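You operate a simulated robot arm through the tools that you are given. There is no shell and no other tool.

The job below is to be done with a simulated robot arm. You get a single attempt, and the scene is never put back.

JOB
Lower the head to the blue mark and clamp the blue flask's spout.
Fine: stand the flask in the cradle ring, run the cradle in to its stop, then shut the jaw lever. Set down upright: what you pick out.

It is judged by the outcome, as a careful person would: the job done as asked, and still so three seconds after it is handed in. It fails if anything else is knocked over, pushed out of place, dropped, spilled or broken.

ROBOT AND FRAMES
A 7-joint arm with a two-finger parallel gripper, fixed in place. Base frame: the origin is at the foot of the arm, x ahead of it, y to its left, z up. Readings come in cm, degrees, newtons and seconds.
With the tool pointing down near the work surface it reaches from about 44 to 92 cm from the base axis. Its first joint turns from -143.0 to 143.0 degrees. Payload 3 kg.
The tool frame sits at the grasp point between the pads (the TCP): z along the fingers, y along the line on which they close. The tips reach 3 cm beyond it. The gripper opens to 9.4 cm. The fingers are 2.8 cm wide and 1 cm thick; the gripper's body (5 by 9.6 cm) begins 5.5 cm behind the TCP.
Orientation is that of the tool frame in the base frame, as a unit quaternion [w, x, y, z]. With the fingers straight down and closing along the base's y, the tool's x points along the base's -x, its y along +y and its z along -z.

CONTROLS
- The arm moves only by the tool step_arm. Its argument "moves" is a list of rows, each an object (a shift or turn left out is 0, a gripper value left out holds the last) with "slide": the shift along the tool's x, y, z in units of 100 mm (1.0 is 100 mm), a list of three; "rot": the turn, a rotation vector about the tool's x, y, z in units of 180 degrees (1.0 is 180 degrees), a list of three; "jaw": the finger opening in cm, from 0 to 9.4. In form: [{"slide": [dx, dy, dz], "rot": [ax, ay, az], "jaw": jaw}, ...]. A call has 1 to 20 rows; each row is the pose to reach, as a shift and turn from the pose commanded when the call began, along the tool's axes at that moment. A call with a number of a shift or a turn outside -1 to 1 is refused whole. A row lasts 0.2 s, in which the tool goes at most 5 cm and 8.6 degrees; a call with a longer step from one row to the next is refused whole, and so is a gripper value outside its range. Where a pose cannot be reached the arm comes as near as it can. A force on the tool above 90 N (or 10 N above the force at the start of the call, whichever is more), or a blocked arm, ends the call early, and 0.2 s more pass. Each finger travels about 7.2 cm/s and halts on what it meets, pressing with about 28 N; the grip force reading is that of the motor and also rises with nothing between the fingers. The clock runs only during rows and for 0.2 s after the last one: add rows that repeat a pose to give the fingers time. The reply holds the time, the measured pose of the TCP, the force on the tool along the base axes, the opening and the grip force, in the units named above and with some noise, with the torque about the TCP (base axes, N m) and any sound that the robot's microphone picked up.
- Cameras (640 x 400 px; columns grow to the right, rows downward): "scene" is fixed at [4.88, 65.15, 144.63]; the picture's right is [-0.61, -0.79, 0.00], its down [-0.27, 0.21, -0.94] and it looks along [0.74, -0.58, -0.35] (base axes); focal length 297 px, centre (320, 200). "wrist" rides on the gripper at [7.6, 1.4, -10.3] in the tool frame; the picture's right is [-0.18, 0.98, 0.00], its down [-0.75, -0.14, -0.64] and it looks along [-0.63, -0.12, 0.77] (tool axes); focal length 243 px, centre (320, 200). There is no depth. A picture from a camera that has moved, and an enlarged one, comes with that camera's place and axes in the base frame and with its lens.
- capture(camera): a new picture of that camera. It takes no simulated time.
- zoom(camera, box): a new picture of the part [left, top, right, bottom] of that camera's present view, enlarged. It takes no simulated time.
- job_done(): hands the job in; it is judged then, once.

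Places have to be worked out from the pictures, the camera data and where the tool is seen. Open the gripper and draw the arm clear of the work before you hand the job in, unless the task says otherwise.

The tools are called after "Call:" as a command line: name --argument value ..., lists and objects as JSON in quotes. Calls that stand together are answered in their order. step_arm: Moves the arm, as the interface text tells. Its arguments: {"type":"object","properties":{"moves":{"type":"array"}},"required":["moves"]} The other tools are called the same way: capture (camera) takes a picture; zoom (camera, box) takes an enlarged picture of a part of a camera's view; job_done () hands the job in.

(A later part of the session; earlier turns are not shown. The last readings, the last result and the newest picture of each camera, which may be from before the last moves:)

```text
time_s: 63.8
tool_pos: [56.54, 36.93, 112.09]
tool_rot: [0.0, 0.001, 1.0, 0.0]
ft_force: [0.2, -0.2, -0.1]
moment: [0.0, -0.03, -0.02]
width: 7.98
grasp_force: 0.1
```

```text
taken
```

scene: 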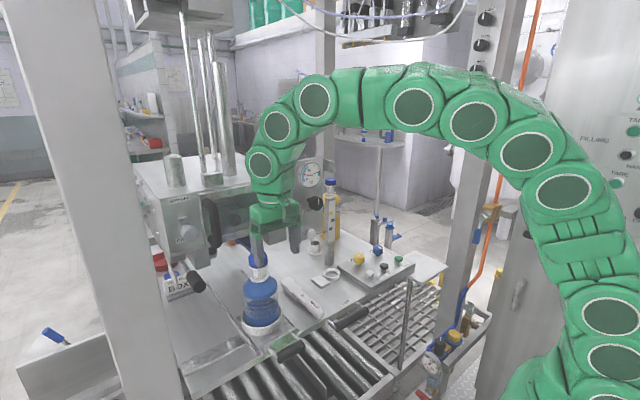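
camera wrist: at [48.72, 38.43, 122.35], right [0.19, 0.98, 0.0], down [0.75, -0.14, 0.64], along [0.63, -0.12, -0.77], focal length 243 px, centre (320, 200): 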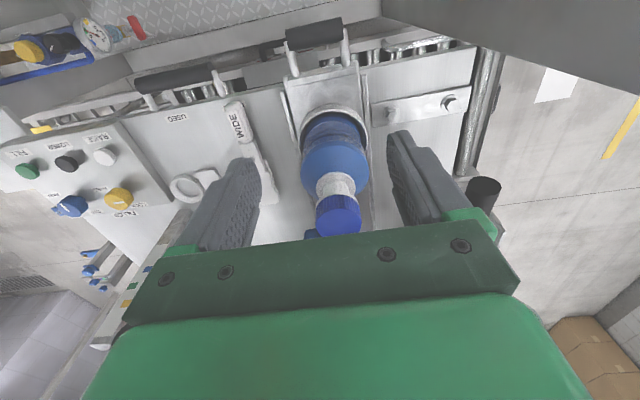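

Flask sits properly. Before running the cradle in, I need to verify the jaw's height against the flask's neck with a level view, so I'll pitch the wrist camera from in front.

Call:
step_arm --moves '[{"slide": [0.1, 0.3, 0.1], "rot": [0, -0.03, 0], "jaw": 9.4}, {"slide": [0.2, 0.5, 0.2], "rot": [0, -0.075, 0]}, {"slide": [0.3, 0.6, 0.4], "rot": [0, -0.12, 0]}, {"slide": [0.4, 0.6, 0.6], "rot": [0, -0.165, 0]}, {"slide": [0.4, 0.6, 0.8], "rot": [0, -0.21, 0]}, {"slide": [0.4, 0.6, 0.9], "rot": [0, -0.255, 0]}, {"slide": [0.4, 0.6, 0.9], "rot": [0, -0.3, 0]}, {"slide": [0.4, 0.6, 0.9], "rot": [0, -0.3, 0]}]'

Call:
capture --camera "wrist"

Call:
capture --camera "scene"

```text
time_s: 65.6
tool_pos: [53.69, 41.56, 101.95]
tool_rot: [0.438, 0.023, 0.899, -0.003]
ft_force: [-0.1, 0.3, 0.4]
moment: [0.04, 0.01, -0.02]
width: 9.4
grasp_force: 0.0
```

```text
taken
camera wrist: at [40.92, 43.5, 102.21], right [0.16, 0.97, 0.16], down [-0.05, -0.15, 0.99], along [0.99, -0.16, 0.02], focal length 243 px, centre (320, 200)
```

wrist: 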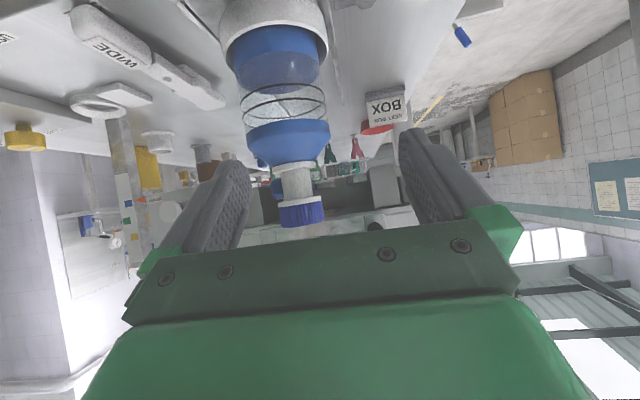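

```text
taken
```

scene: 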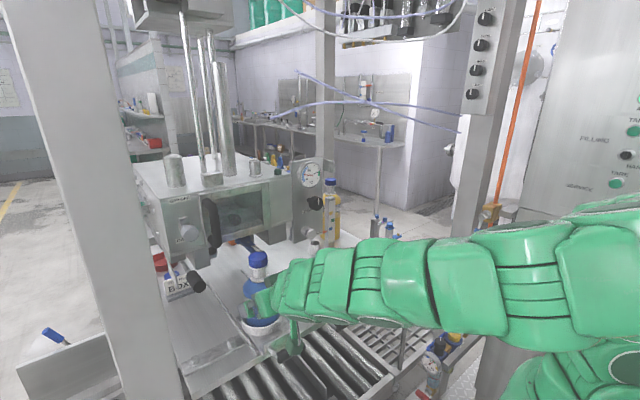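

Call:
zoom --camera "wrist" --box '[230, 130, 422, 250]'

Call:
zoom --camera "wrist" --box '[250, 160, 346, 220]'

```text
3.33 times, centred on (326, 190) of wrist
camera zoom: at [40.92, 43.5, 102.21], right [0.16, 0.97, 0.16], down [-0.05, -0.15, 0.99], along [0.99, -0.16, 0.02], focal length 809 px, centre (300, 233)
```

zoom: 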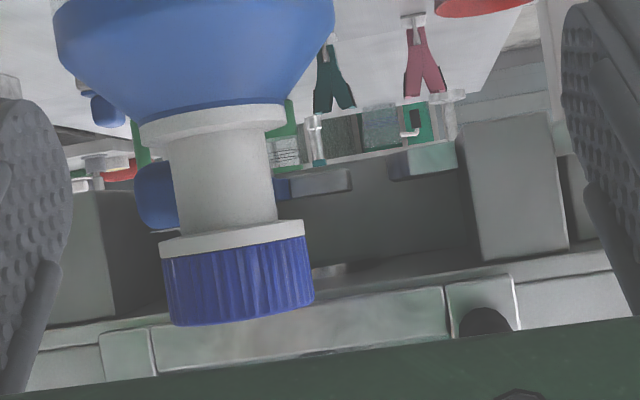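

```text
6.67 times, centred on (298, 190) of wrist
camera zoom: at [40.92, 43.5, 102.21], right [0.16, 0.97, 0.16], down [-0.05, -0.15, 0.99], along [0.99, -0.16, 0.02], focal length 1618 px, centre (467, 267)
```

zoom: 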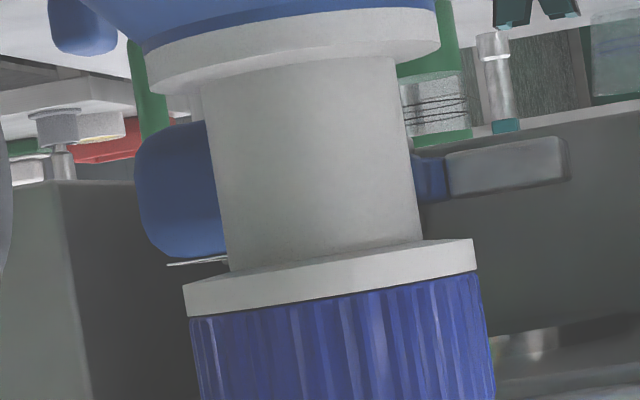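

Now clear: rear jaw block spans z≈99.5–101.3 and the neck z≈99.5–102.3, so the jaw sits slightly low, matching the pointer being ~0.3 cm under mark centre. I'll give RAISE a very short tap to centre it; first straighten and rise.

Call:
step_arm --moves '[{"slide": [-0.15, 0, -0.12], "rot": [0, 0.041, -0.002]}, {"slide": [-0.3, 0, -0.24], "rot": [-0.001, 0.082, -0.004]}, {"slide": [-0.45, 0, -0.36], "rot": [-0.001, 0.123, -0.006]}, {"slide": [-0.63, 0, -0.494], "rot": [-0.001, 0.164, -0.008]}, {"slide": [-0.63, 0, -0.494], "rot": [-0.002, 0.206, -0.011]}, {"slide": [-0.63, 0, -0.494], "rot": [-0.002, 0.247, -0.013]}, {"slide": [-0.63, 0, -0.494], "rot": [-0.002, 0.288, -0.015], "jaw": 0}, {"slide": [-0.63, 0, -0.494], "rot": [-0.002, 0.288, -0.015]}]'

```text
time_s: 67.4
tool_pos: [52.24, 43.02, 111.18]
tool_rot: [0.018, -0.021, 1.0, -0.006]
ft_force: [0.2, 0.3, 0.0]
moment: [-0.01, -0.03, -0.01]
width: 0.97
grasp_force: 0.9
```

Travelling back toward the RAISE button at (62.3, -1.2), keeping high and in front of the flask.

Call:
step_arm --moves '[{"slide": [0, -0.4, 0], "rot": [-0.004, 0.0115, 0.0134]}, {"slide": [0, -0.8, 0], "rot": [-0.004, 0.0115, 0.0134]}, {"slide": [0, -1.0, 0], "rot": [-0.004, 0.0115, 0.0134]}, {"slide": [0, -1.0, 0], "rot": [-0.004, 0.0115, 0.0134]}]'

Call:
step_arm --moves '[{"slide": [0, -0.4, 0]}, {"slide": [0, -0.8, 0]}, {"slide": [0, -1.0, 0]}]'

Call:
step_arm --moves '[{"slide": [-0.2, -0.4, 0]}, {"slide": [-0.4, -0.8, 0]}, {"slide": [-0.5, -1.0, 0]}]'

Call:
step_arm --moves '[{"slide": [-0.2, -0.4, 0]}, {"slide": [-0.4, -0.8, 0]}, {"slide": [-0.5, -1.0, 0]}, {"slide": [-0.5, -1.0, 0]}]'

Call:
capture --camera "wrist"

```text
time_s: 68.4
tool_pos: [52.61, 33.14, 111.38]
tool_rot: [0.001, 0.0, 1.0, -0.001]
ft_force: [0.2, 0.4, 0.6]
moment: [0.0, -0.02, -0.01]
width: 0.0
grasp_force: 28.1
```

```text
time_s: 69.2
tool_pos: [52.67, 22.9, 111.28]
tool_rot: [0.001, -0.001, 1.0, -0.002]
ft_force: [0.1, -0.8, -0.2]
moment: [0.03, 0.01, -0.01]
width: 0.01
grasp_force: 28.2
```

```text
time_s: 70.0
tool_pos: [57.64, 13.0, 111.5]
tool_rot: [0.001, -0.001, 1.0, -0.001]
ft_force: [-0.1, -0.6, -0.4]
moment: [0.02, 0.01, 0.0]
width: 0.03
grasp_force: 28.0
```

```text
time_s: 71.0
tool_pos: [62.6, 2.9, 111.59]
tool_rot: [0.0, 0.0, 1.0, -0.001]
ft_force: [-0.1, 0.3, 0.1]
moment: [-0.01, -0.02, 0.03]
width: 0.0
grasp_force: 27.7
```

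```text
taken
camera wrist: at [54.78, 4.26, 121.79], right [0.18, 0.98, 0.0], down [0.75, -0.14, 0.64], along [0.63, -0.12, -0.77], focal length 243 px, centre (320, 200)
```

wrist: 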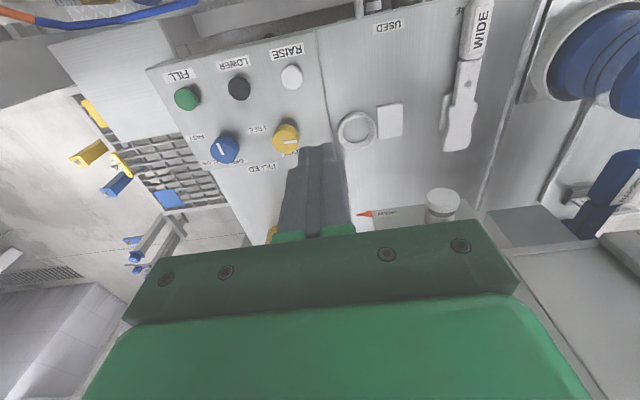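

RAISE confirmed at (62.3, -1.15). Descending to hover above it.

Call:
step_arm --moves '[{"slide": [0.01, -0.2, 0.3]}, {"slide": [0.03, -0.405, 0.7]}, {"slide": [0.03, -0.405, 1.0]}, {"slide": [0.03, -0.405, 1.0]}]'

Call:
step_arm --moves '[{"slide": [0, 0, 0.4]}, {"slide": [0, 0, 0.59]}, {"slide": [0, 0, 0.59]}]'

Call:
capture --camera "wrist"

```text
time_s: 72.0
tool_pos: [62.4, -1.04, 101.52]
tool_rot: [0.0, 0.0, 1.0, 0.0]
ft_force: [0.2, -0.1, -0.6]
moment: [0.01, 0.0, 0.04]
width: 0.01
grasp_force: 28.3
```

```text
time_s: 72.8
tool_pos: [62.51, -0.96, 95.55]
tool_rot: [0.002, 0.001, 1.0, -0.001]
ft_force: [-0.1, 0.9, 0.4]
moment: [0.02, 0.0, 0.04]
width: 0.0
grasp_force: 27.7
```

```text
taken
camera wrist: at [54.74, 0.42, 105.79], right [0.18, 0.98, 0.0], down [0.75, -0.14, 0.64], along [0.63, -0.12, -0.76], focal length 243 px, centre (320, 200)
```

wrist: 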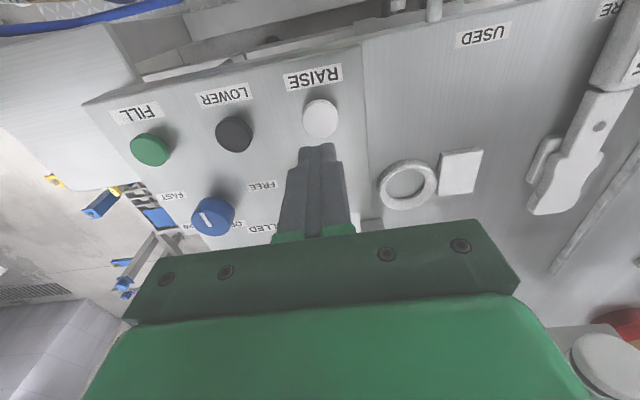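

Directly above RAISE. A quick tap now: down to just past the click point and immediately back up.

Call:
step_arm --moves '[{"slide": [0, 0, 0.25]}, {"slide": [0, 0, 0.42]}, {"slide": [0, 0, 0.65]}, {"slide": [0, 0, 0.2]}, {"slide": [0, 0, 0.1]}]'

Call:
zoom --camera "scene" --box '[310, 205, 358, 235]'

```text
time_s: 74.0
tool_pos: [62.39, -0.85, 94.67]
tool_rot: [0.0, -0.001, 1.0, -0.001]
ft_force: [0.2, -0.3, 0.2]
moment: [0.03, -0.02, -0.05]
width: 0.0
grasp_force: 28.3
heard: click
```

```text
13.33 times, centred on (334, 220) of scene
camera zoom: at [4.88, 65.15, 144.63], right [-0.61, -0.79, 0.0], down [-0.27, 0.21, -0.94], along [0.74, -0.58, -0.35], focal length 3960 px, centre (133, -67)
```

zoom: 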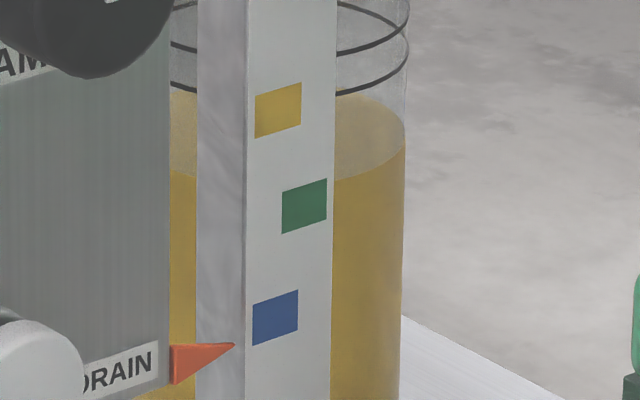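

A click but no visible motion; the tap was too short. I'll press slightly longer (about 0.2 s).

Call:
step_arm --moves '[{"slide": [0, 0, 0.3]}, {"slide": [0, 0, 0.53]}, {"slide": [0, 0, 0.57]}, {"slide": [0, 0, 0.1]}, {"slide": [0, 0, 0]}]'

Call:
zoom --camera "scene" --box '[310, 205, 358, 235]'

```text
time_s: 75.2
tool_pos: [62.35, -1.09, 94.43]
tool_rot: [0.001, 0.0, 1.0, -0.002]
ft_force: [-0.5, 0.4, 0.8]
moment: [-0.03, -0.01, -0.01]
width: 0.02
grasp_force: 28.1
heard: click
```

```text
13.33 times, centred on (334, 220) of scene
camera zoom: at [4.88, 65.15, 144.63], right [-0.61, -0.79, 0.0], down [-0.27, 0.21, -0.94], along [0.74, -0.58, -0.35], focal length 3960 px, centre (133, -67)
```

zoom: 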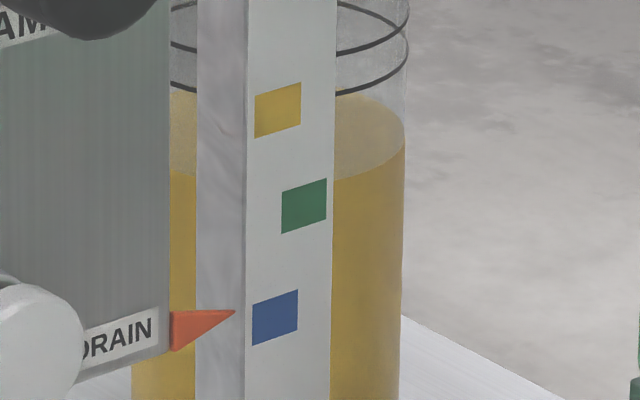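

Pointer rose about 1.0 cm, now near the top edge of the mark; I want ~0.6 cm back down. Moving over LOWER at the same height.

Call:
step_arm --moves '[{"slide": [0, -0.4, 0]}, {"slide": [0.01, -0.76, 0]}, {"slide": [0.01, -0.76, 0]}]'

Call:
capture --camera "wrist"

```text
time_s: 76.0
tool_pos: [62.37, -8.63, 94.61]
tool_rot: [0.001, -0.001, 1.0, 0.0]
ft_force: [-1.0, 0.2, 0.1]
moment: [-0.01, 0.0, 0.0]
width: 0.02
grasp_force: 28.8
```

```text
taken
camera wrist: at [54.54, -7.29, 104.69], right [0.18, 0.98, 0.0], down [0.75, -0.14, 0.64], along [0.63, -0.12, -0.77], focal length 243 px, centre (320, 200)
```

wrist: 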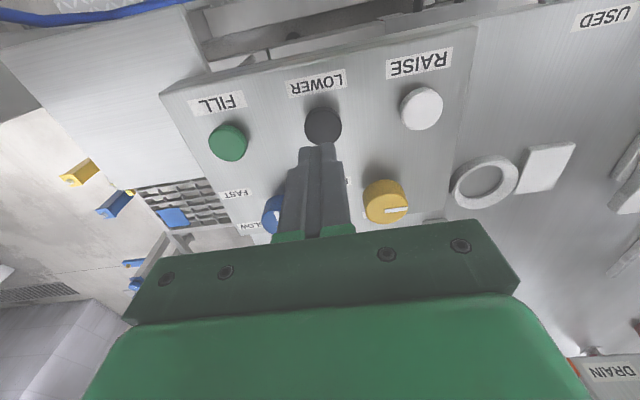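

Over LOWER. A short, metered tap (~0.15 s).

Call:
step_arm --moves '[{"slide": [0, 0, 0.25]}, {"slide": [0, 0, 0.5]}, {"slide": [0, 0, 0.56]}, {"slide": [0, 0, 0.1]}, {"slide": [0, 0, 0]}]'

Call:
zoom --camera "scene" --box '[310, 205, 358, 235]'

```text
time_s: 77.2
tool_pos: [62.29, -8.63, 94.6]
tool_rot: [0.001, 0.0, 1.0, -0.001]
ft_force: [0.4, 0.1, -0.3]
moment: [0.01, -0.01, -0.03]
width: 0.0
grasp_force: 27.9
heard: click
```

```text
13.33 times, centred on (334, 220) of scene
camera zoom: at [4.88, 65.15, 144.63], right [-0.61, -0.79, 0.0], down [-0.27, 0.21, -0.94], along [0.74, -0.58, -0.35], focal length 3960 px, centre (133, -67)
```

zoom: 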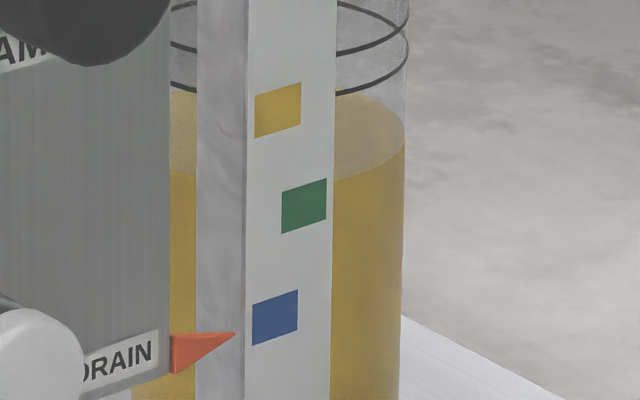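

The pointer is now essentially centred on the blue mark (+0.03 cm). Next, the cradle: its handle bar is about (52.1, 37, 85.6). I'll rise and travel around in front to y≈37.

Call:
step_arm --moves '[{"slide": [0, 0, -0.4]}, {"slide": [0.1, 0, -0.8]}, {"slide": [0.4, 0.1, -1.0]}, {"slide": [0.7, 0.4, -1.0]}, {"slide": [1.0, 0.7, -1.0]}, {"slide": [1.0, 1.0, -1.0]}, {"slide": [1.0, 1.0, -1.0]}]'

Call:
step_arm --moves '[{"slide": [0.1, 0.4, 0]}, {"slide": [0.2, 0.8, 0]}, {"slide": [0.3, 1.0, 0]}]'

Call:
step_arm --moves '[{"slide": [0.1, 0.4, 0]}, {"slide": [0.15, 0.8, 0]}, {"slide": [0.2, 1.0, 0]}]'

Call:
step_arm --moves '[{"slide": [0, 0.4, 0]}, {"slide": [0, 0.8, 0]}, {"slide": [0, 1.0, 0]}]'

Call:
step_arm --moves '[{"slide": [0, 0.3, 0]}, {"slide": [0, 0.55, 0], "jaw": 4.0}, {"slide": [0, 0.55, 0]}]'

Call:
capture --camera "wrist"

Call:
capture --camera "scene"

```text
time_s: 78.8
tool_pos: [52.22, 1.37, 104.39]
tool_rot: [0.001, 0.0, 1.0, -0.001]
ft_force: [-0.9, -0.3, -0.3]
moment: [-0.02, -0.01, -0.03]
width: 0.0
grasp_force: 28.0
```

```text
time_s: 79.6
tool_pos: [49.27, 11.46, 104.47]
tool_rot: [0.002, 0.0, 1.0, 0.0]
ft_force: [0.7, -0.5, 0.1]
moment: [0.06, 0.02, 0.01]
width: 0.0
grasp_force: 27.7
```

```text
time_s: 80.4
tool_pos: [47.12, 21.26, 104.62]
tool_rot: [0.001, 0.0, 1.0, -0.001]
ft_force: [-0.1, -0.5, 0.1]
moment: [-0.01, -0.02, -0.04]
width: 0.0
grasp_force: 28.0
```

```text
time_s: 81.2
tool_pos: [47.44, 31.26, 104.54]
tool_rot: [0.001, 0.0, 1.0, 0.0]
ft_force: [0.1, 0.4, 0.1]
moment: [-0.03, 0.0, -0.04]
width: 0.0
grasp_force: 28.0
```

```text
time_s: 82.0
tool_pos: [47.09, 36.75, 104.51]
tool_rot: [0.0, 0.0, 1.0, -0.001]
ft_force: [0.5, -0.9, 0.8]
moment: [0.01, 0.01, 0.02]
width: 4.0
grasp_force: 0.1
```

```text
taken
camera wrist: at [39.42, 38.2, 114.74], right [0.18, 0.98, 0.0], down [0.75, -0.14, 0.64], along [0.63, -0.12, -0.77], focal length 243 px, centre (320, 200)
```

wrist: 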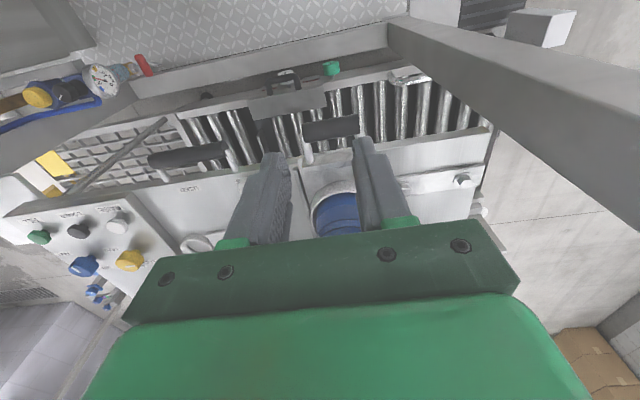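

```text
taken
```

scene: 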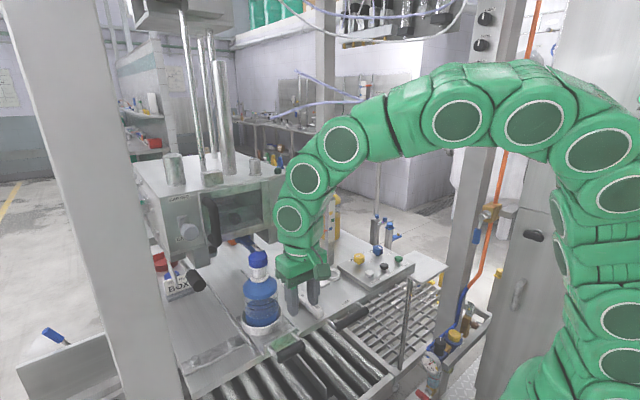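

Handle bar confirmed at (52.1, 37.1, 85.6), spanning y 33.4–40.6. I'll tilt the tool 25° forward (so the hand stays clear of the NARROW handle later) and back off a little.

Call:
step_arm --moves '[{"slide": [0.05, 0.03, 0], "rot": [0, -0.046, 0]}, {"slide": [0.1, 0.03, 0], "rot": [0, -0.092, 0]}, {"slide": [0.15, 0.03, 0], "rot": [0, -0.139, 0]}, {"slide": [0.15, 0.03, 0], "rot": [0, -0.139, 0]}]'

Call:
capture --camera "wrist"

```text
time_s: 83.0
tool_pos: [45.88, 37.22, 104.56]
tool_rot: [0.218, 0.0, 0.976, -0.001]
ft_force: [-0.9, 0.5, -1.1]
moment: [-0.03, 0.01, 0.01]
width: 3.99
grasp_force: 0.0
```

```text
taken
camera wrist: at [34.42, 38.53, 110.47], right [0.17, 0.98, 0.08], down [0.41, -0.14, 0.9], along [0.9, -0.12, -0.42], focal length 243 px, centre (320, 200)
```

wrist: 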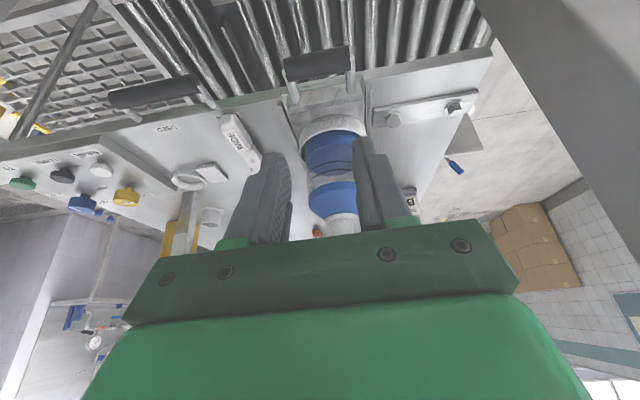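

Descending behind the handle bar in two stages.

Call:
step_arm --moves '[{"slide": [0.12, 0, 0.27]}, {"slide": [0.25, 0, 0.54]}, {"slide": [0.37, 0, 0.79]}, {"slide": [0.42, 0, 0.9]}, {"slide": [0.42, 0, 0.9]}]'

Call:
capture --camera "wrist"

Call:
zoom --camera "scene" --box '[230, 280, 358, 400]'

```text
time_s: 84.2
tool_pos: [45.85, 37.36, 94.51]
tool_rot: [0.218, 0.0, 0.976, 0.0]
ft_force: [-0.9, -0.3, 0.6]
moment: [0.02, -0.01, -0.02]
width: 3.99
grasp_force: 0.1
```

```text
taken
camera wrist: at [34.53, 38.65, 100.48], right [0.17, 0.98, 0.08], down [0.41, -0.14, 0.9], along [0.9, -0.12, -0.43], focal length 243 px, centre (320, 200)
```

wrist: 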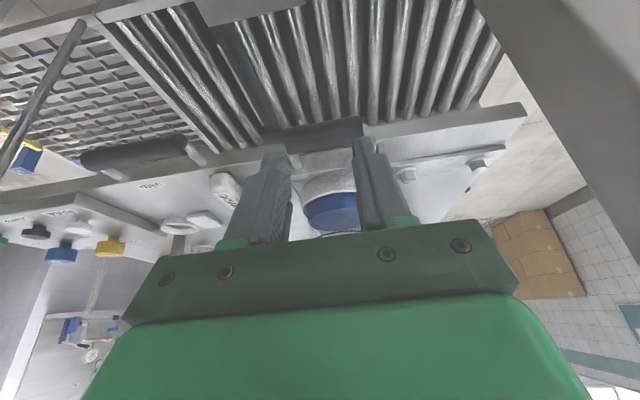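

```text
3.33 times, centred on (294, 340) of scene
camera zoom: at [4.88, 65.15, 144.63], right [-0.61, -0.79, 0.0], down [-0.27, 0.21, -0.94], along [0.74, -0.58, -0.35], focal length 990 px, centre (407, -267)
```

zoom: 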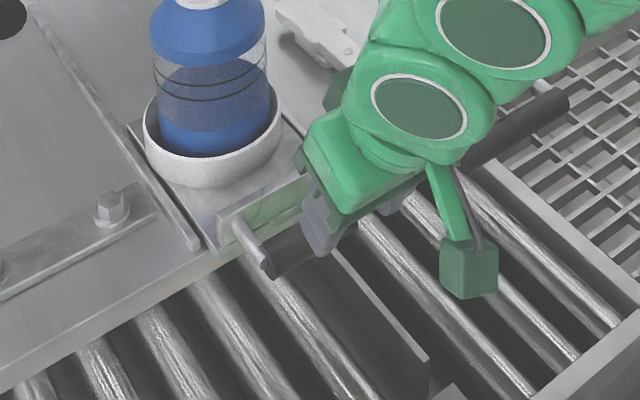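

Clear so far. Descending the remaining 7.3 cm.

Call:
step_arm --moves '[{"slide": [0.1, 0, 0.22]}, {"slide": [0.2, 0, 0.44]}, {"slide": [0.28, 0, 0.6]}, {"slide": [0.31, 0, 0.66]}, {"slide": [0.31, 0, 0.66]}]'

Call:
capture --camera "wrist"

Call:
zoom --camera "scene" --box '[230, 280, 358, 400]'

```text
time_s: 85.4
tool_pos: [45.87, 37.23, 87.19]
tool_rot: [0.217, 0.0, 0.976, -0.001]
ft_force: [0.1, 0.1, -1.0]
moment: [0.0, -0.01, -0.01]
width: 4.01
grasp_force: 0.2
```

```text
taken
camera wrist: at [34.41, 38.62, 93.18], right [0.17, 0.98, 0.08], down [0.41, -0.14, 0.9], along [0.9, -0.12, -0.43], focal length 243 px, centre (320, 200)
```

wrist: 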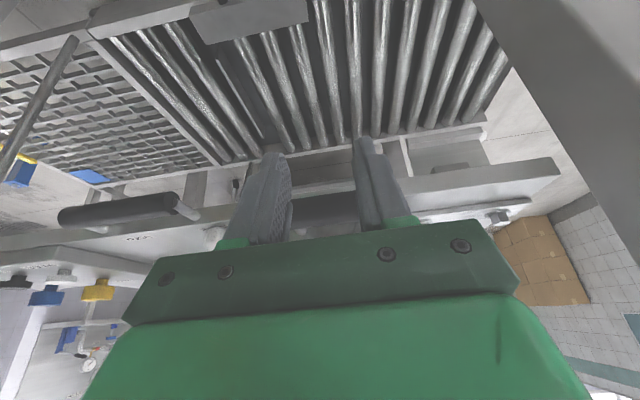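

```text
3.33 times, centred on (294, 340) of scene
camera zoom: at [4.88, 65.15, 144.63], right [-0.61, -0.79, 0.0], down [-0.27, 0.21, -0.94], along [0.74, -0.58, -0.35], focal length 990 px, centre (407, -267)
```

zoom: 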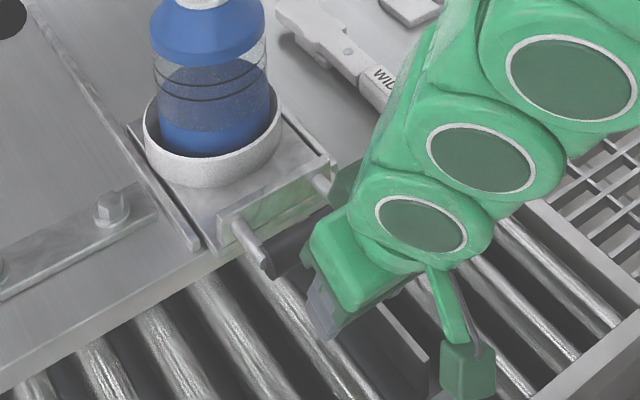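

The fingers are behind the bar, at its height. I'll advance gently to make contact.

Call:
step_arm --moves '[{"slide": [-0.08, 0, 0.037]}, {"slide": [-0.15, 0, 0.07]}, {"slide": [-0.2, 0, 0.093]}, {"slide": [-0.245, 0, 0.114]}, {"slide": [-0.28, 0, 0.131]}]'

Call:
zoom --camera "scene" --box '[230, 280, 358, 400]'

```text
time_s: 86.6
tool_pos: [48.95, 37.1, 87.2]
tool_rot: [0.218, -0.001, 0.976, -0.001]
ft_force: [-3.1, -0.1, -1.4]
moment: [0.06, 0.11, -0.03]
width: 4.02
grasp_force: 0.5
```

```text
3.33 times, centred on (294, 340) of scene
camera zoom: at [4.88, 65.15, 144.63], right [-0.61, -0.79, 0.0], down [-0.27, 0.21, -0.94], along [0.74, -0.58, -0.35], focal length 990 px, centre (407, -267)
```

zoom: 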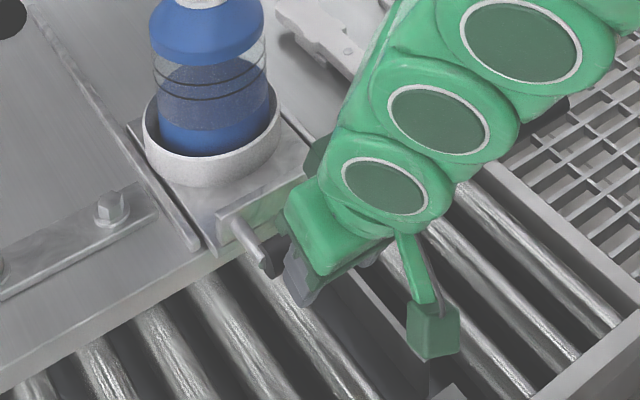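

Contact with the bar (3 N). Pushing slowly 2.5 cm as a trial.

Call:
step_arm --moves '[{"slide": [-0.03, 0, 0.014]}, {"slide": [-0.07, 0, 0.033]}, {"slide": [-0.11, 0, 0.051]}, {"slide": [-0.15, 0, 0.07]}, {"slide": [-0.19, 0, 0.089]}, {"slide": [-0.226, 0, 0.106]}]'

Call:
zoom --camera "scene" --box '[200, 230, 328, 350]'

```text
time_s: 88.0
tool_pos: [51.41, 37.12, 87.18]
tool_rot: [0.218, 0.0, 0.976, -0.002]
ft_force: [-3.5, -0.2, -1.9]
moment: [0.07, 0.08, -0.08]
width: 4.06
grasp_force: 0.9
```

```text
3.33 times, centred on (264, 290) of scene
camera zoom: at [4.88, 65.15, 144.63], right [-0.61, -0.79, 0.0], down [-0.27, 0.21, -0.94], along [0.74, -0.58, -0.35], focal length 990 px, centre (507, -100)
```

zoom: 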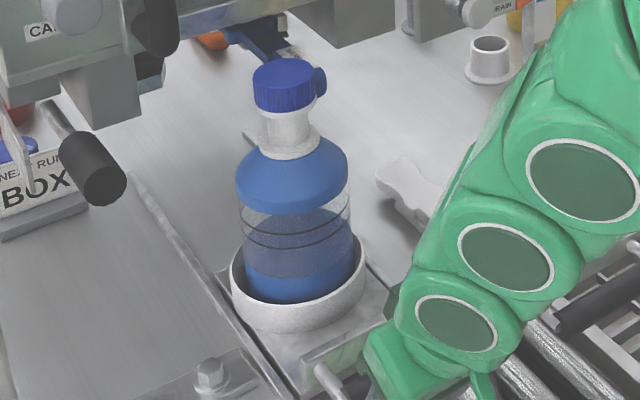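

It slides smoothly with the flask steady. Continuing 5 cm, then checking the neck against the NARROW handle.

Call:
step_arm --moves '[{"slide": [-0.045, 0, 0.021]}, {"slide": [-0.09, 0, 0.042]}, {"slide": [-0.136, 0, 0.063]}, {"slide": [-0.181, 0, 0.085]}, {"slide": [-0.226, 0, 0.106]}, {"slide": [-0.272, 0, 0.127]}, {"slide": [-0.317, 0, 0.148]}, {"slide": [-0.362, 0, 0.169]}, {"slide": [-0.408, 0, 0.19]}, {"slide": [-0.44, 0, 0.205]}]'

Call:
zoom --camera "scene" --box '[200, 210, 328, 330]'

Call:
capture --camera "wrist"

```text
time_s: 90.2
tool_pos: [56.23, 37.14, 87.14]
tool_rot: [0.218, -0.001, 0.976, 0.0]
ft_force: [-3.0, 0.7, -2.6]
moment: [0.1, 0.08, -0.03]
width: 3.97
grasp_force: 0.0
```

```text
3.33 times, centred on (264, 270) of scene
camera zoom: at [4.88, 65.15, 144.63], right [-0.61, -0.79, 0.0], down [-0.27, 0.21, -0.94], along [0.74, -0.58, -0.35], focal length 990 px, centre (507, -33)
```

zoom: 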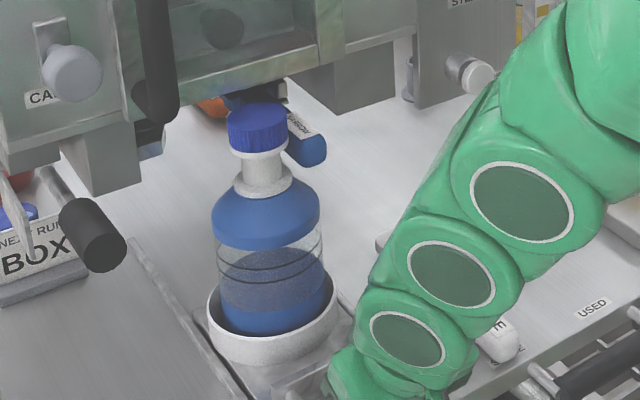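

```text
taken
camera wrist: at [44.9, 38.51, 93.26], right [0.17, 0.98, 0.08], down [0.41, -0.14, 0.9], along [0.9, -0.12, -0.42], focal length 243 px, centre (320, 200)
```

wrist: 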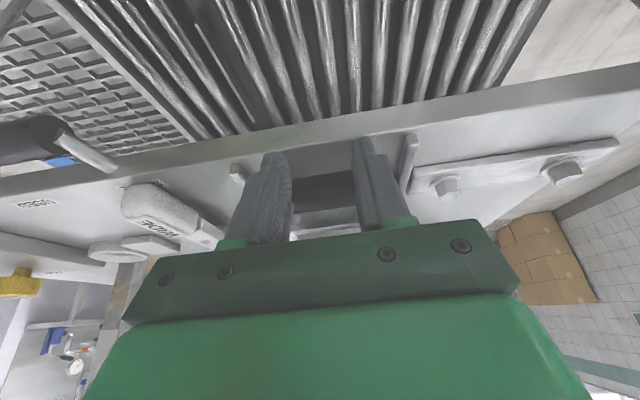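

Neck and NARROW handle look clear of each other. Continuing 4 cm (raising 0.3 cm to keep the tips clear of the bench edge), then re-checking.

Call:
step_arm --moves '[{"slide": [-0.047, 0, 0.014]}, {"slide": [-0.093, 0, 0.031]}, {"slide": [-0.14, 0, 0.048]}, {"slide": [-0.19, 0, 0.062]}, {"slide": [-0.236, 0, 0.082]}, {"slide": [-0.28, 0, 0.104]}, {"slide": [-0.326, 0, 0.125]}, {"slide": [-0.372, 0, 0.142]}]'

Call:
zoom --camera "scene" --box '[190, 200, 318, 320]'

Call:
zoom --camera "scene" --box '[220, 225, 284, 265]'

```text
time_s: 92.0
tool_pos: [60.13, 37.17, 87.53]
tool_rot: [0.218, -0.001, 0.976, -0.001]
ft_force: [-3.3, -0.1, 0.5]
moment: [-0.01, 0.06, -0.04]
width: 4.0
grasp_force: 0.1
```

```text
3.33 times, centred on (254, 260) of scene
camera zoom: at [4.88, 65.15, 144.63], right [-0.61, -0.79, 0.0], down [-0.27, 0.21, -0.94], along [0.74, -0.58, -0.35], focal length 990 px, centre (540, 0)
```

zoom: 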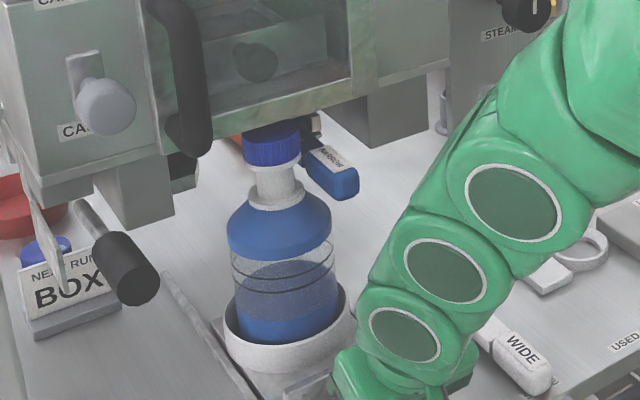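

```text
10.00 times, centred on (252, 245) of scene
camera zoom: at [4.88, 65.15, 144.63], right [-0.61, -0.79, 0.0], down [-0.27, 0.21, -0.94], along [0.74, -0.58, -0.35], focal length 2970 px, centre (1000, -250)
```

zoom: 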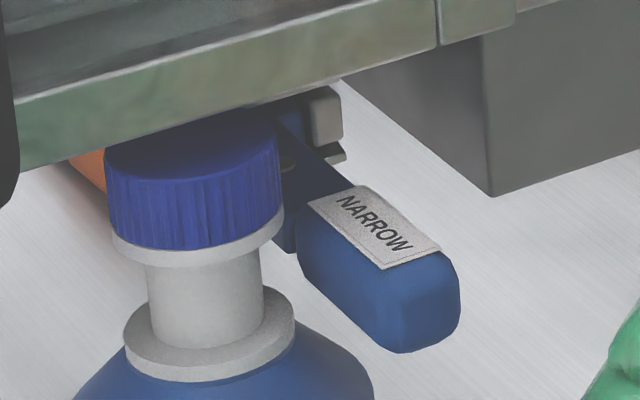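

The neck passes beside the handle. I must check clearance between the cap's top and the head's underside before going further.

Call:
zoom --camera "scene" --box '[226, 232, 258, 252]'

```text
16.00 times, centred on (242, 242) of scene
camera zoom: at [4.88, 65.15, 144.63], right [-0.61, -0.79, 0.0], down [-0.27, 0.21, -0.94], along [0.74, -0.58, -0.35], focal length 4752 px, centre (1568, -472)
```

zoom: 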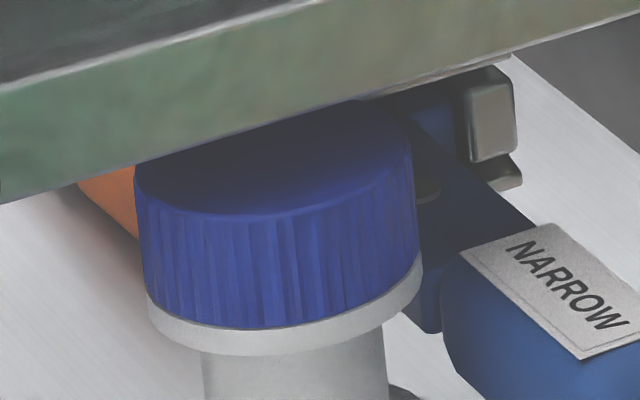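

The panel's lower edge is at about z≈105.6–105.9 and the cap top ≈105.1, so it clears. Continuing in small pushes while watching the force.

Call:
step_arm --moves '[{"slide": [-0.03, 0, 0.014]}, {"slide": [-0.06, 0, 0.028]}, {"slide": [-0.09, 0, 0.042]}, {"slide": [-0.12, 0, 0.056]}, {"slide": [-0.15, 0, 0.07]}, {"slide": [-0.18, 0, 0.084]}]'

Call:
zoom --camera "scene" --box '[190, 200, 286, 290]'

```text
time_s: 93.4
tool_pos: [62.2, 37.06, 87.4]
tool_rot: [0.217, 0.0, 0.976, -0.001]
ft_force: [-2.5, -0.2, -1.2]
moment: [0.01, 0.16, -0.1]
width: 4.03
grasp_force: 0.0
```

```text
4.44 times, centred on (238, 245) of scene
camera zoom: at [4.88, 65.15, 144.63], right [-0.61, -0.79, 0.0], down [-0.27, 0.21, -0.94], along [0.74, -0.58, -0.35], focal length 1320 px, centre (684, 0)
```

zoom: 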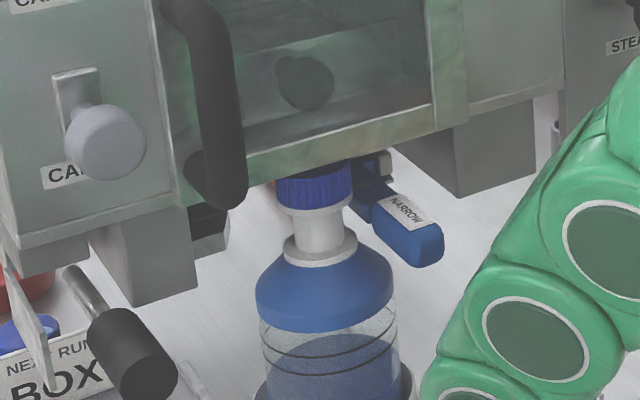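

Force remains ~2.5–3 N, and the cap goes under the head freely. Pushing 3 cm more.

Call:
step_arm --moves '[{"slide": [-0.03, 0, 0.014]}, {"slide": [-0.06, 0, 0.028]}, {"slide": [-0.09, 0, 0.042]}, {"slide": [-0.12, 0, 0.056]}, {"slide": [-0.15, 0, 0.07]}, {"slide": [-0.18, 0, 0.084]}, {"slide": [-0.21, 0, 0.098]}, {"slide": [-0.24, 0, 0.112]}, {"slide": [-0.27, 0, 0.126]}]'

Call:
capture --camera "scene"

Call:
zoom --camera "scene" --box '[180, 200, 276, 290]'

Call:
capture --camera "wrist"

```text
time_s: 95.4
tool_pos: [65.24, 37.15, 87.56]
tool_rot: [0.217, 0.0, 0.976, -0.001]
ft_force: [-2.9, -0.5, -1.2]
moment: [0.04, 0.09, -0.08]
width: 4.02
grasp_force: 0.0
```

```text
taken
```

scene: 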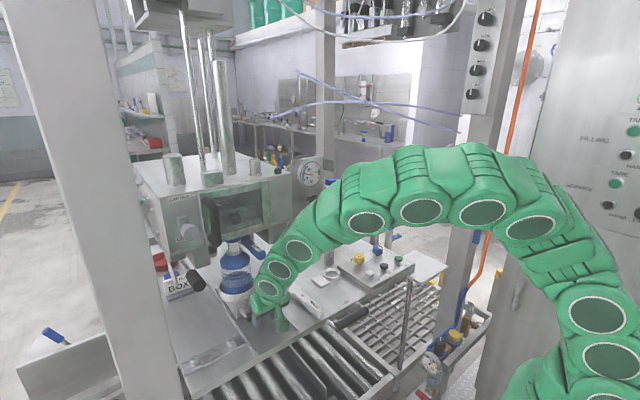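

```text
4.44 times, centred on (228, 245) of scene
camera zoom: at [4.88, 65.15, 144.63], right [-0.61, -0.79, 0.0], down [-0.27, 0.21, -0.94], along [0.74, -0.58, -0.35], focal length 1320 px, centre (729, 0)
```

zoom: 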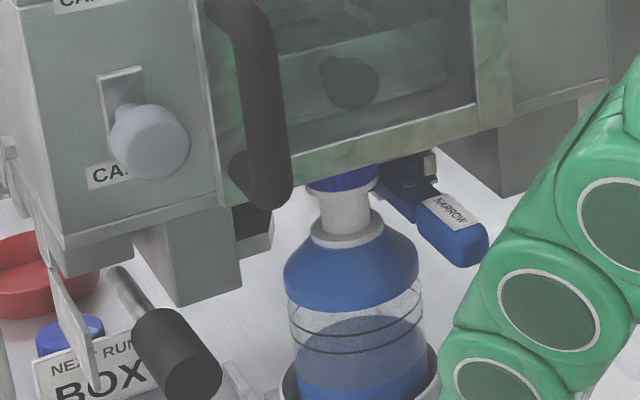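

```text
taken
camera wrist: at [53.82, 38.52, 93.51], right [0.17, 0.98, 0.08], down [0.41, -0.14, 0.9], along [0.9, -0.12, -0.43], focal length 243 px, centre (320, 200)
```

wrist: 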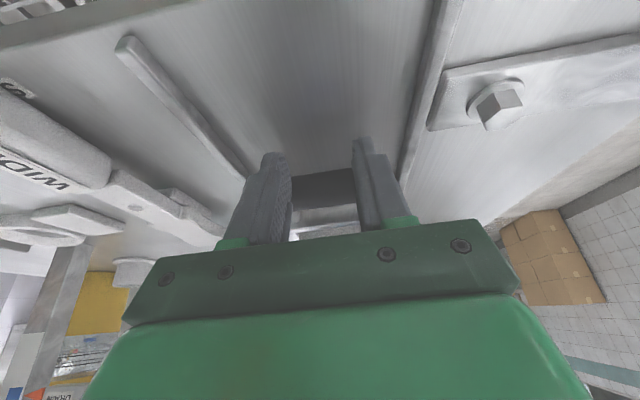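

Force steady, all clear. Another 3 cm.

Call:
step_arm --moves '[{"slide": [-0.03, 0, 0.014]}, {"slide": [-0.06, 0, 0.028]}, {"slide": [-0.09, 0, 0.042]}, {"slide": [-0.12, 0, 0.056]}, {"slide": [-0.15, 0, 0.07]}, {"slide": [-0.18, 0, 0.084]}, {"slide": [-0.21, 0, 0.098]}, {"slide": [-0.24, 0, 0.112]}, {"slide": [-0.27, 0, 0.126]}]'

Call:
zoom --camera "scene" --box '[180, 200, 276, 290]'

```text
time_s: 97.4
tool_pos: [68.05, 37.11, 87.59]
tool_rot: [0.217, -0.001, 0.976, -0.001]
ft_force: [-2.5, -1.2, -2.1]
moment: [-0.01, 0.11, -0.08]
width: 4.04
grasp_force: 0.6
```

```text
4.44 times, centred on (228, 245) of scene
camera zoom: at [4.88, 65.15, 144.63], right [-0.61, -0.79, 0.0], down [-0.27, 0.21, -0.94], along [0.74, -0.58, -0.35], focal length 1320 px, centre (729, 0)
```

zoom: 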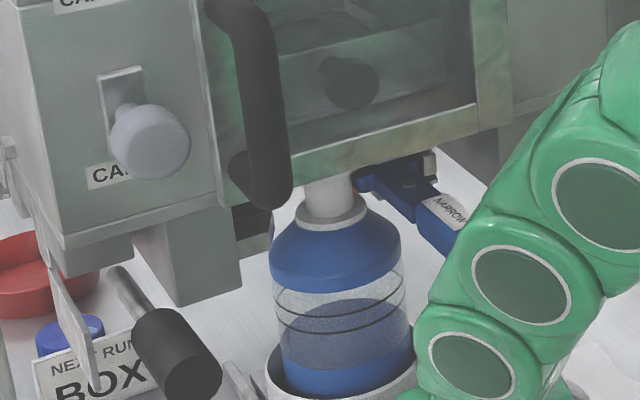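

Still free-running. Pushing more slowly now, 2 cm, to feel for the stop.

Call:
step_arm --moves '[{"slide": [-0.025, 0, 0.012]}, {"slide": [-0.05, 0, 0.023]}, {"slide": [-0.075, 0, 0.035]}, {"slide": [-0.1, 0, 0.047]}, {"slide": [-0.125, 0, 0.058]}, {"slide": [-0.15, 0, 0.07]}, {"slide": [-0.18, 0, 0.084]}]'

Call:
zoom --camera "scene" --box '[180, 200, 276, 290]'

```text
time_s: 99.0
tool_pos: [70.11, 37.19, 87.5]
tool_rot: [0.217, -0.001, 0.976, -0.001]
ft_force: [-18.6, 3.3, -2.5]
moment: [0.13, 0.43, -0.1]
width: 4.02
grasp_force: 0.3
```

```text
4.44 times, centred on (228, 245) of scene
camera zoom: at [4.88, 65.15, 144.63], right [-0.61, -0.79, 0.0], down [-0.27, 0.21, -0.94], along [0.74, -0.58, -0.35], focal length 1320 px, centre (729, 0)
```

zoom: 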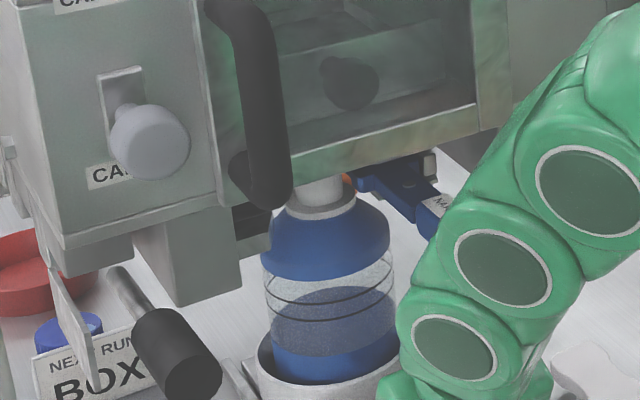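

Force jumped to 19 N at travel 21.2 cm, likely the stop. I'll press 0.2 cm more to confirm it's rigid.

Call:
step_arm --moves '[{"slide": [-0.01, 0, 0.005]}, {"slide": [-0.02, 0, 0.01]}, {"slide": [-0.02, 0, 0.01]}]'

Call:
zoom --camera "scene" --box '[180, 220, 276, 310]'

```text
time_s: 99.8
tool_pos: [70.36, 37.13, 87.52]
tool_rot: [0.218, 0.0, 0.976, -0.001]
ft_force: [-13.1, 4.5, -1.0]
moment: [0.15, 0.29, 0.07]
width: 3.97
grasp_force: 0.1
```

```text
4.44 times, centred on (228, 265) of scene
camera zoom: at [4.88, 65.15, 144.63], right [-0.61, -0.79, 0.0], down [-0.27, 0.21, -0.94], along [0.74, -0.58, -0.35], focal length 1320 px, centre (729, -89)
```

zoom: 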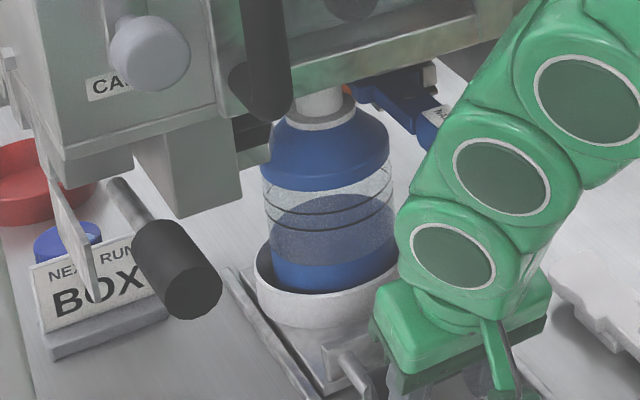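

The force eased slightly while it advanced 0.25 cm, so it may not be the final stop. I'll push another 0.3 cm and watch.

Call:
step_arm --moves '[{"slide": [-0.01, 0, 0.005]}, {"slide": [-0.02, 0, 0.009]}, {"slide": [-0.03, 0, 0.014]}, {"slide": [-0.03, 0, 0.014]}]'

Call:
zoom --camera "scene" --box '[212, 225, 276, 295]'

```text
time_s: 100.8
tool_pos: [70.63, 37.06, 87.55]
tool_rot: [0.217, 0.0, 0.976, 0.0]
ft_force: [-15.4, 4.1, -7.6]
moment: [0.18, 0.55, -0.02]
width: 3.91
grasp_force: 0.1
```

```text
5.71 times, centred on (244, 260) of scene
camera zoom: at [4.88, 65.15, 144.63], right [-0.61, -0.79, 0.0], down [-0.27, 0.21, -0.94], along [0.74, -0.58, -0.35], focal length 1697 px, centre (754, -143)
```

zoom: 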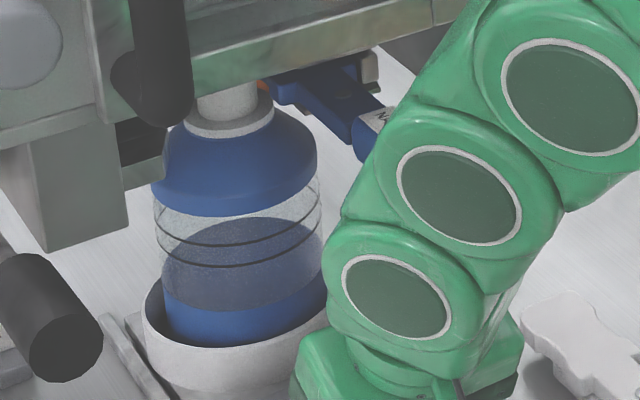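

The contact torque confirms I'm pushing on the bar only, with ~15 N resistance over 0.5 cm. I'll back off and look at the jaw/neck and cradle end from the front before pushing further.

Call:
step_arm --moves '[{"slide": [0.1, 0, -0.05]}, {"slide": [0.35, 0, -0.163]}, {"slide": [0.65, 0, -0.303]}, {"slide": [0.906, 0, -0.423]}, {"slide": [0.906, 0, -0.423]}]'

Call:
capture --camera "wrist"

Call:
zoom --camera "scene" --box '[180, 210, 308, 330]'

```text
time_s: 102.0
tool_pos: [60.92, 37.18, 87.44]
tool_rot: [0.218, -0.001, 0.976, -0.001]
ft_force: [0.2, -0.1, -0.2]
moment: [-0.02, -0.03, 0.01]
width: 4.01
grasp_force: 0.1
```

```text
taken
camera wrist: at [49.34, 38.61, 93.46], right [0.17, 0.98, 0.08], down [0.41, -0.14, 0.9], along [0.9, -0.12, -0.43], focal length 243 px, centre (320, 200)
```

wrist: 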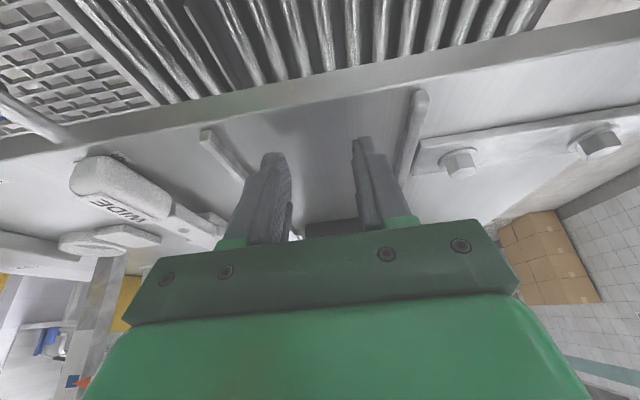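

```text
3.33 times, centred on (244, 270) of scene
camera zoom: at [4.88, 65.15, 144.63], right [-0.61, -0.79, 0.0], down [-0.27, 0.21, -0.94], along [0.74, -0.58, -0.35], focal length 990 px, centre (573, -33)
```

zoom: 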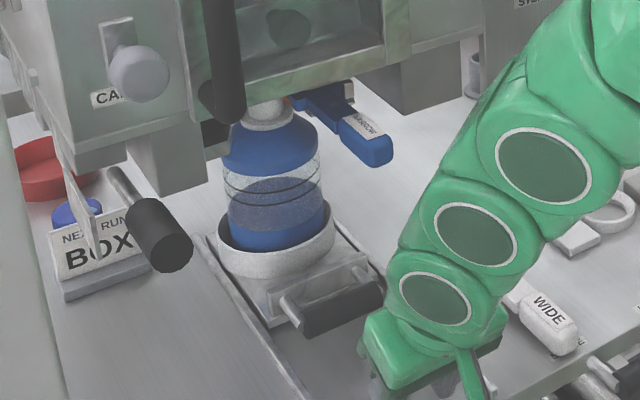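

I'll go back further and pitch up for a level look at the jaw.

Call:
step_arm --moves '[{"slide": [0.1, 0.1, -0.3]}, {"slide": [0.2, 0.2, -0.6], "rot": [0, -0.04, 0]}, {"slide": [0.3, 0.3, -0.85], "rot": [0, -0.08, 0]}, {"slide": [0.338, 0.3, -0.93], "rot": [0, -0.12, 0]}, {"slide": [0.338, 0.3, -0.93], "rot": [0, -0.16, 0]}, {"slide": [0.338, 0.3, -0.93], "rot": [0, -0.18, 0]}, {"slide": [0.338, 0.3, -0.93], "rot": [0, -0.18, 0]}]'

Call:
capture --camera "wrist"

Call:
zoom --camera "wrist" --box '[240, 80, 400, 230]'

```text
time_s: 103.6
tool_pos: [53.7, 40.04, 94.37]
tool_rot: [0.467, 0.002, 0.884, -0.004]
ft_force: [-0.1, 0.0, 0.1]
moment: [0.01, -0.02, -0.01]
width: 4.01
grasp_force: 0.1
```

```text
taken
camera wrist: at [40.91, 41.5, 93.87], right [0.11, 0.98, 0.15], down [-0.11, -0.14, 0.98], along [0.99, -0.12, 0.09], focal length 243 px, centre (320, 200)
```

wrist: 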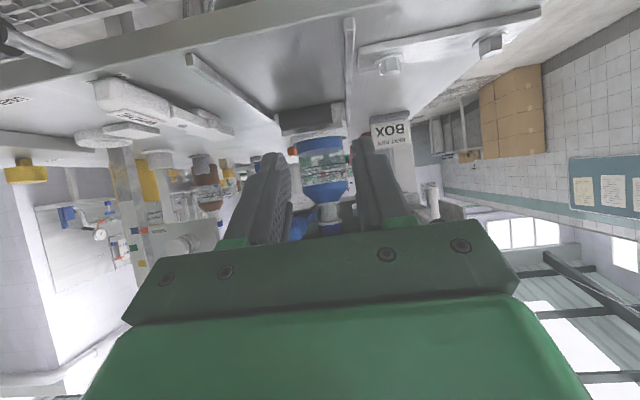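

```text
2.67 times, centred on (320, 155) of wrist
camera zoom: at [40.91, 41.5, 93.87], right [0.11, 0.98, 0.15], down [-0.11, -0.14, 0.98], along [0.99, -0.12, 0.09], focal length 647 px, centre (320, 320)
```

zoom: 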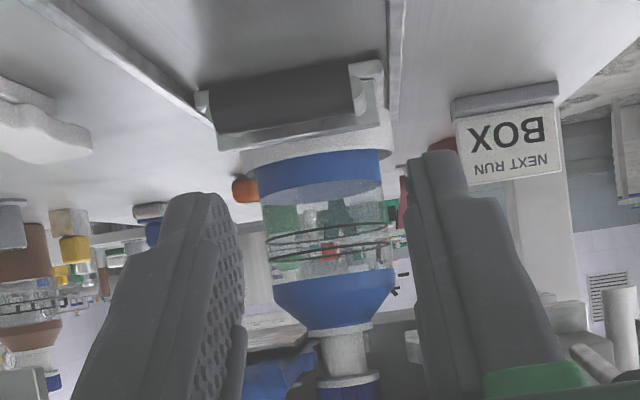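

The flask looks upright. I'll open the fingers and rise ~7 cm to see the jaw around the neck.

Call:
step_arm --moves '[{"slide": [-0.2, 0, -0.13], "jaw": 9.4}, {"slide": [-0.4, 0, -0.26]}, {"slide": [-0.58, 0, -0.39]}, {"slide": [-0.58, 0, -0.39]}]'

Call:
zoom --camera "wrist" --box '[230, 100, 422, 220]'

Call:
zoom --camera "wrist" --box '[280, 140, 376, 200]'

```text
time_s: 104.8
tool_pos: [54.85, 38.48, 99.42]
tool_rot: [0.469, 0.013, 0.883, -0.018]
ft_force: [0.3, 0.7, -0.2]
moment: [-0.03, -0.01, 0.03]
width: 9.39
grasp_force: 0.0
stopped in row 4: the arm was blocked; the commanded pose is now the measured one
```

```text
3.33 times, centred on (326, 160) of wrist
camera zoom: at [42.0, 40.31, 98.76], right [0.14, 0.98, 0.13], down [-0.11, -0.12, 0.99], along [0.98, -0.15, 0.1], focal length 809 px, centre (300, 333)
```

zoom: 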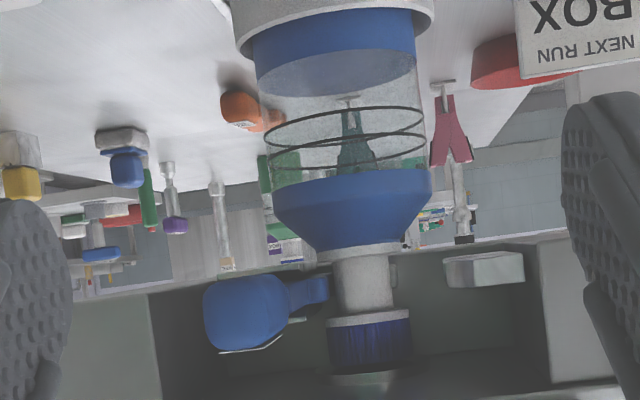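

```text
6.67 times, centred on (328, 170) of wrist
camera zoom: at [42.0, 40.31, 98.76], right [0.14, 0.98, 0.13], down [-0.11, -0.12, 0.99], along [0.98, -0.15, 0.1], focal length 1618 px, centre (267, 400)
```

zoom: 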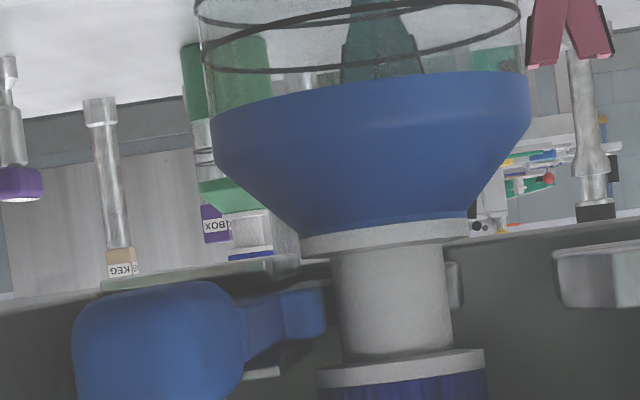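

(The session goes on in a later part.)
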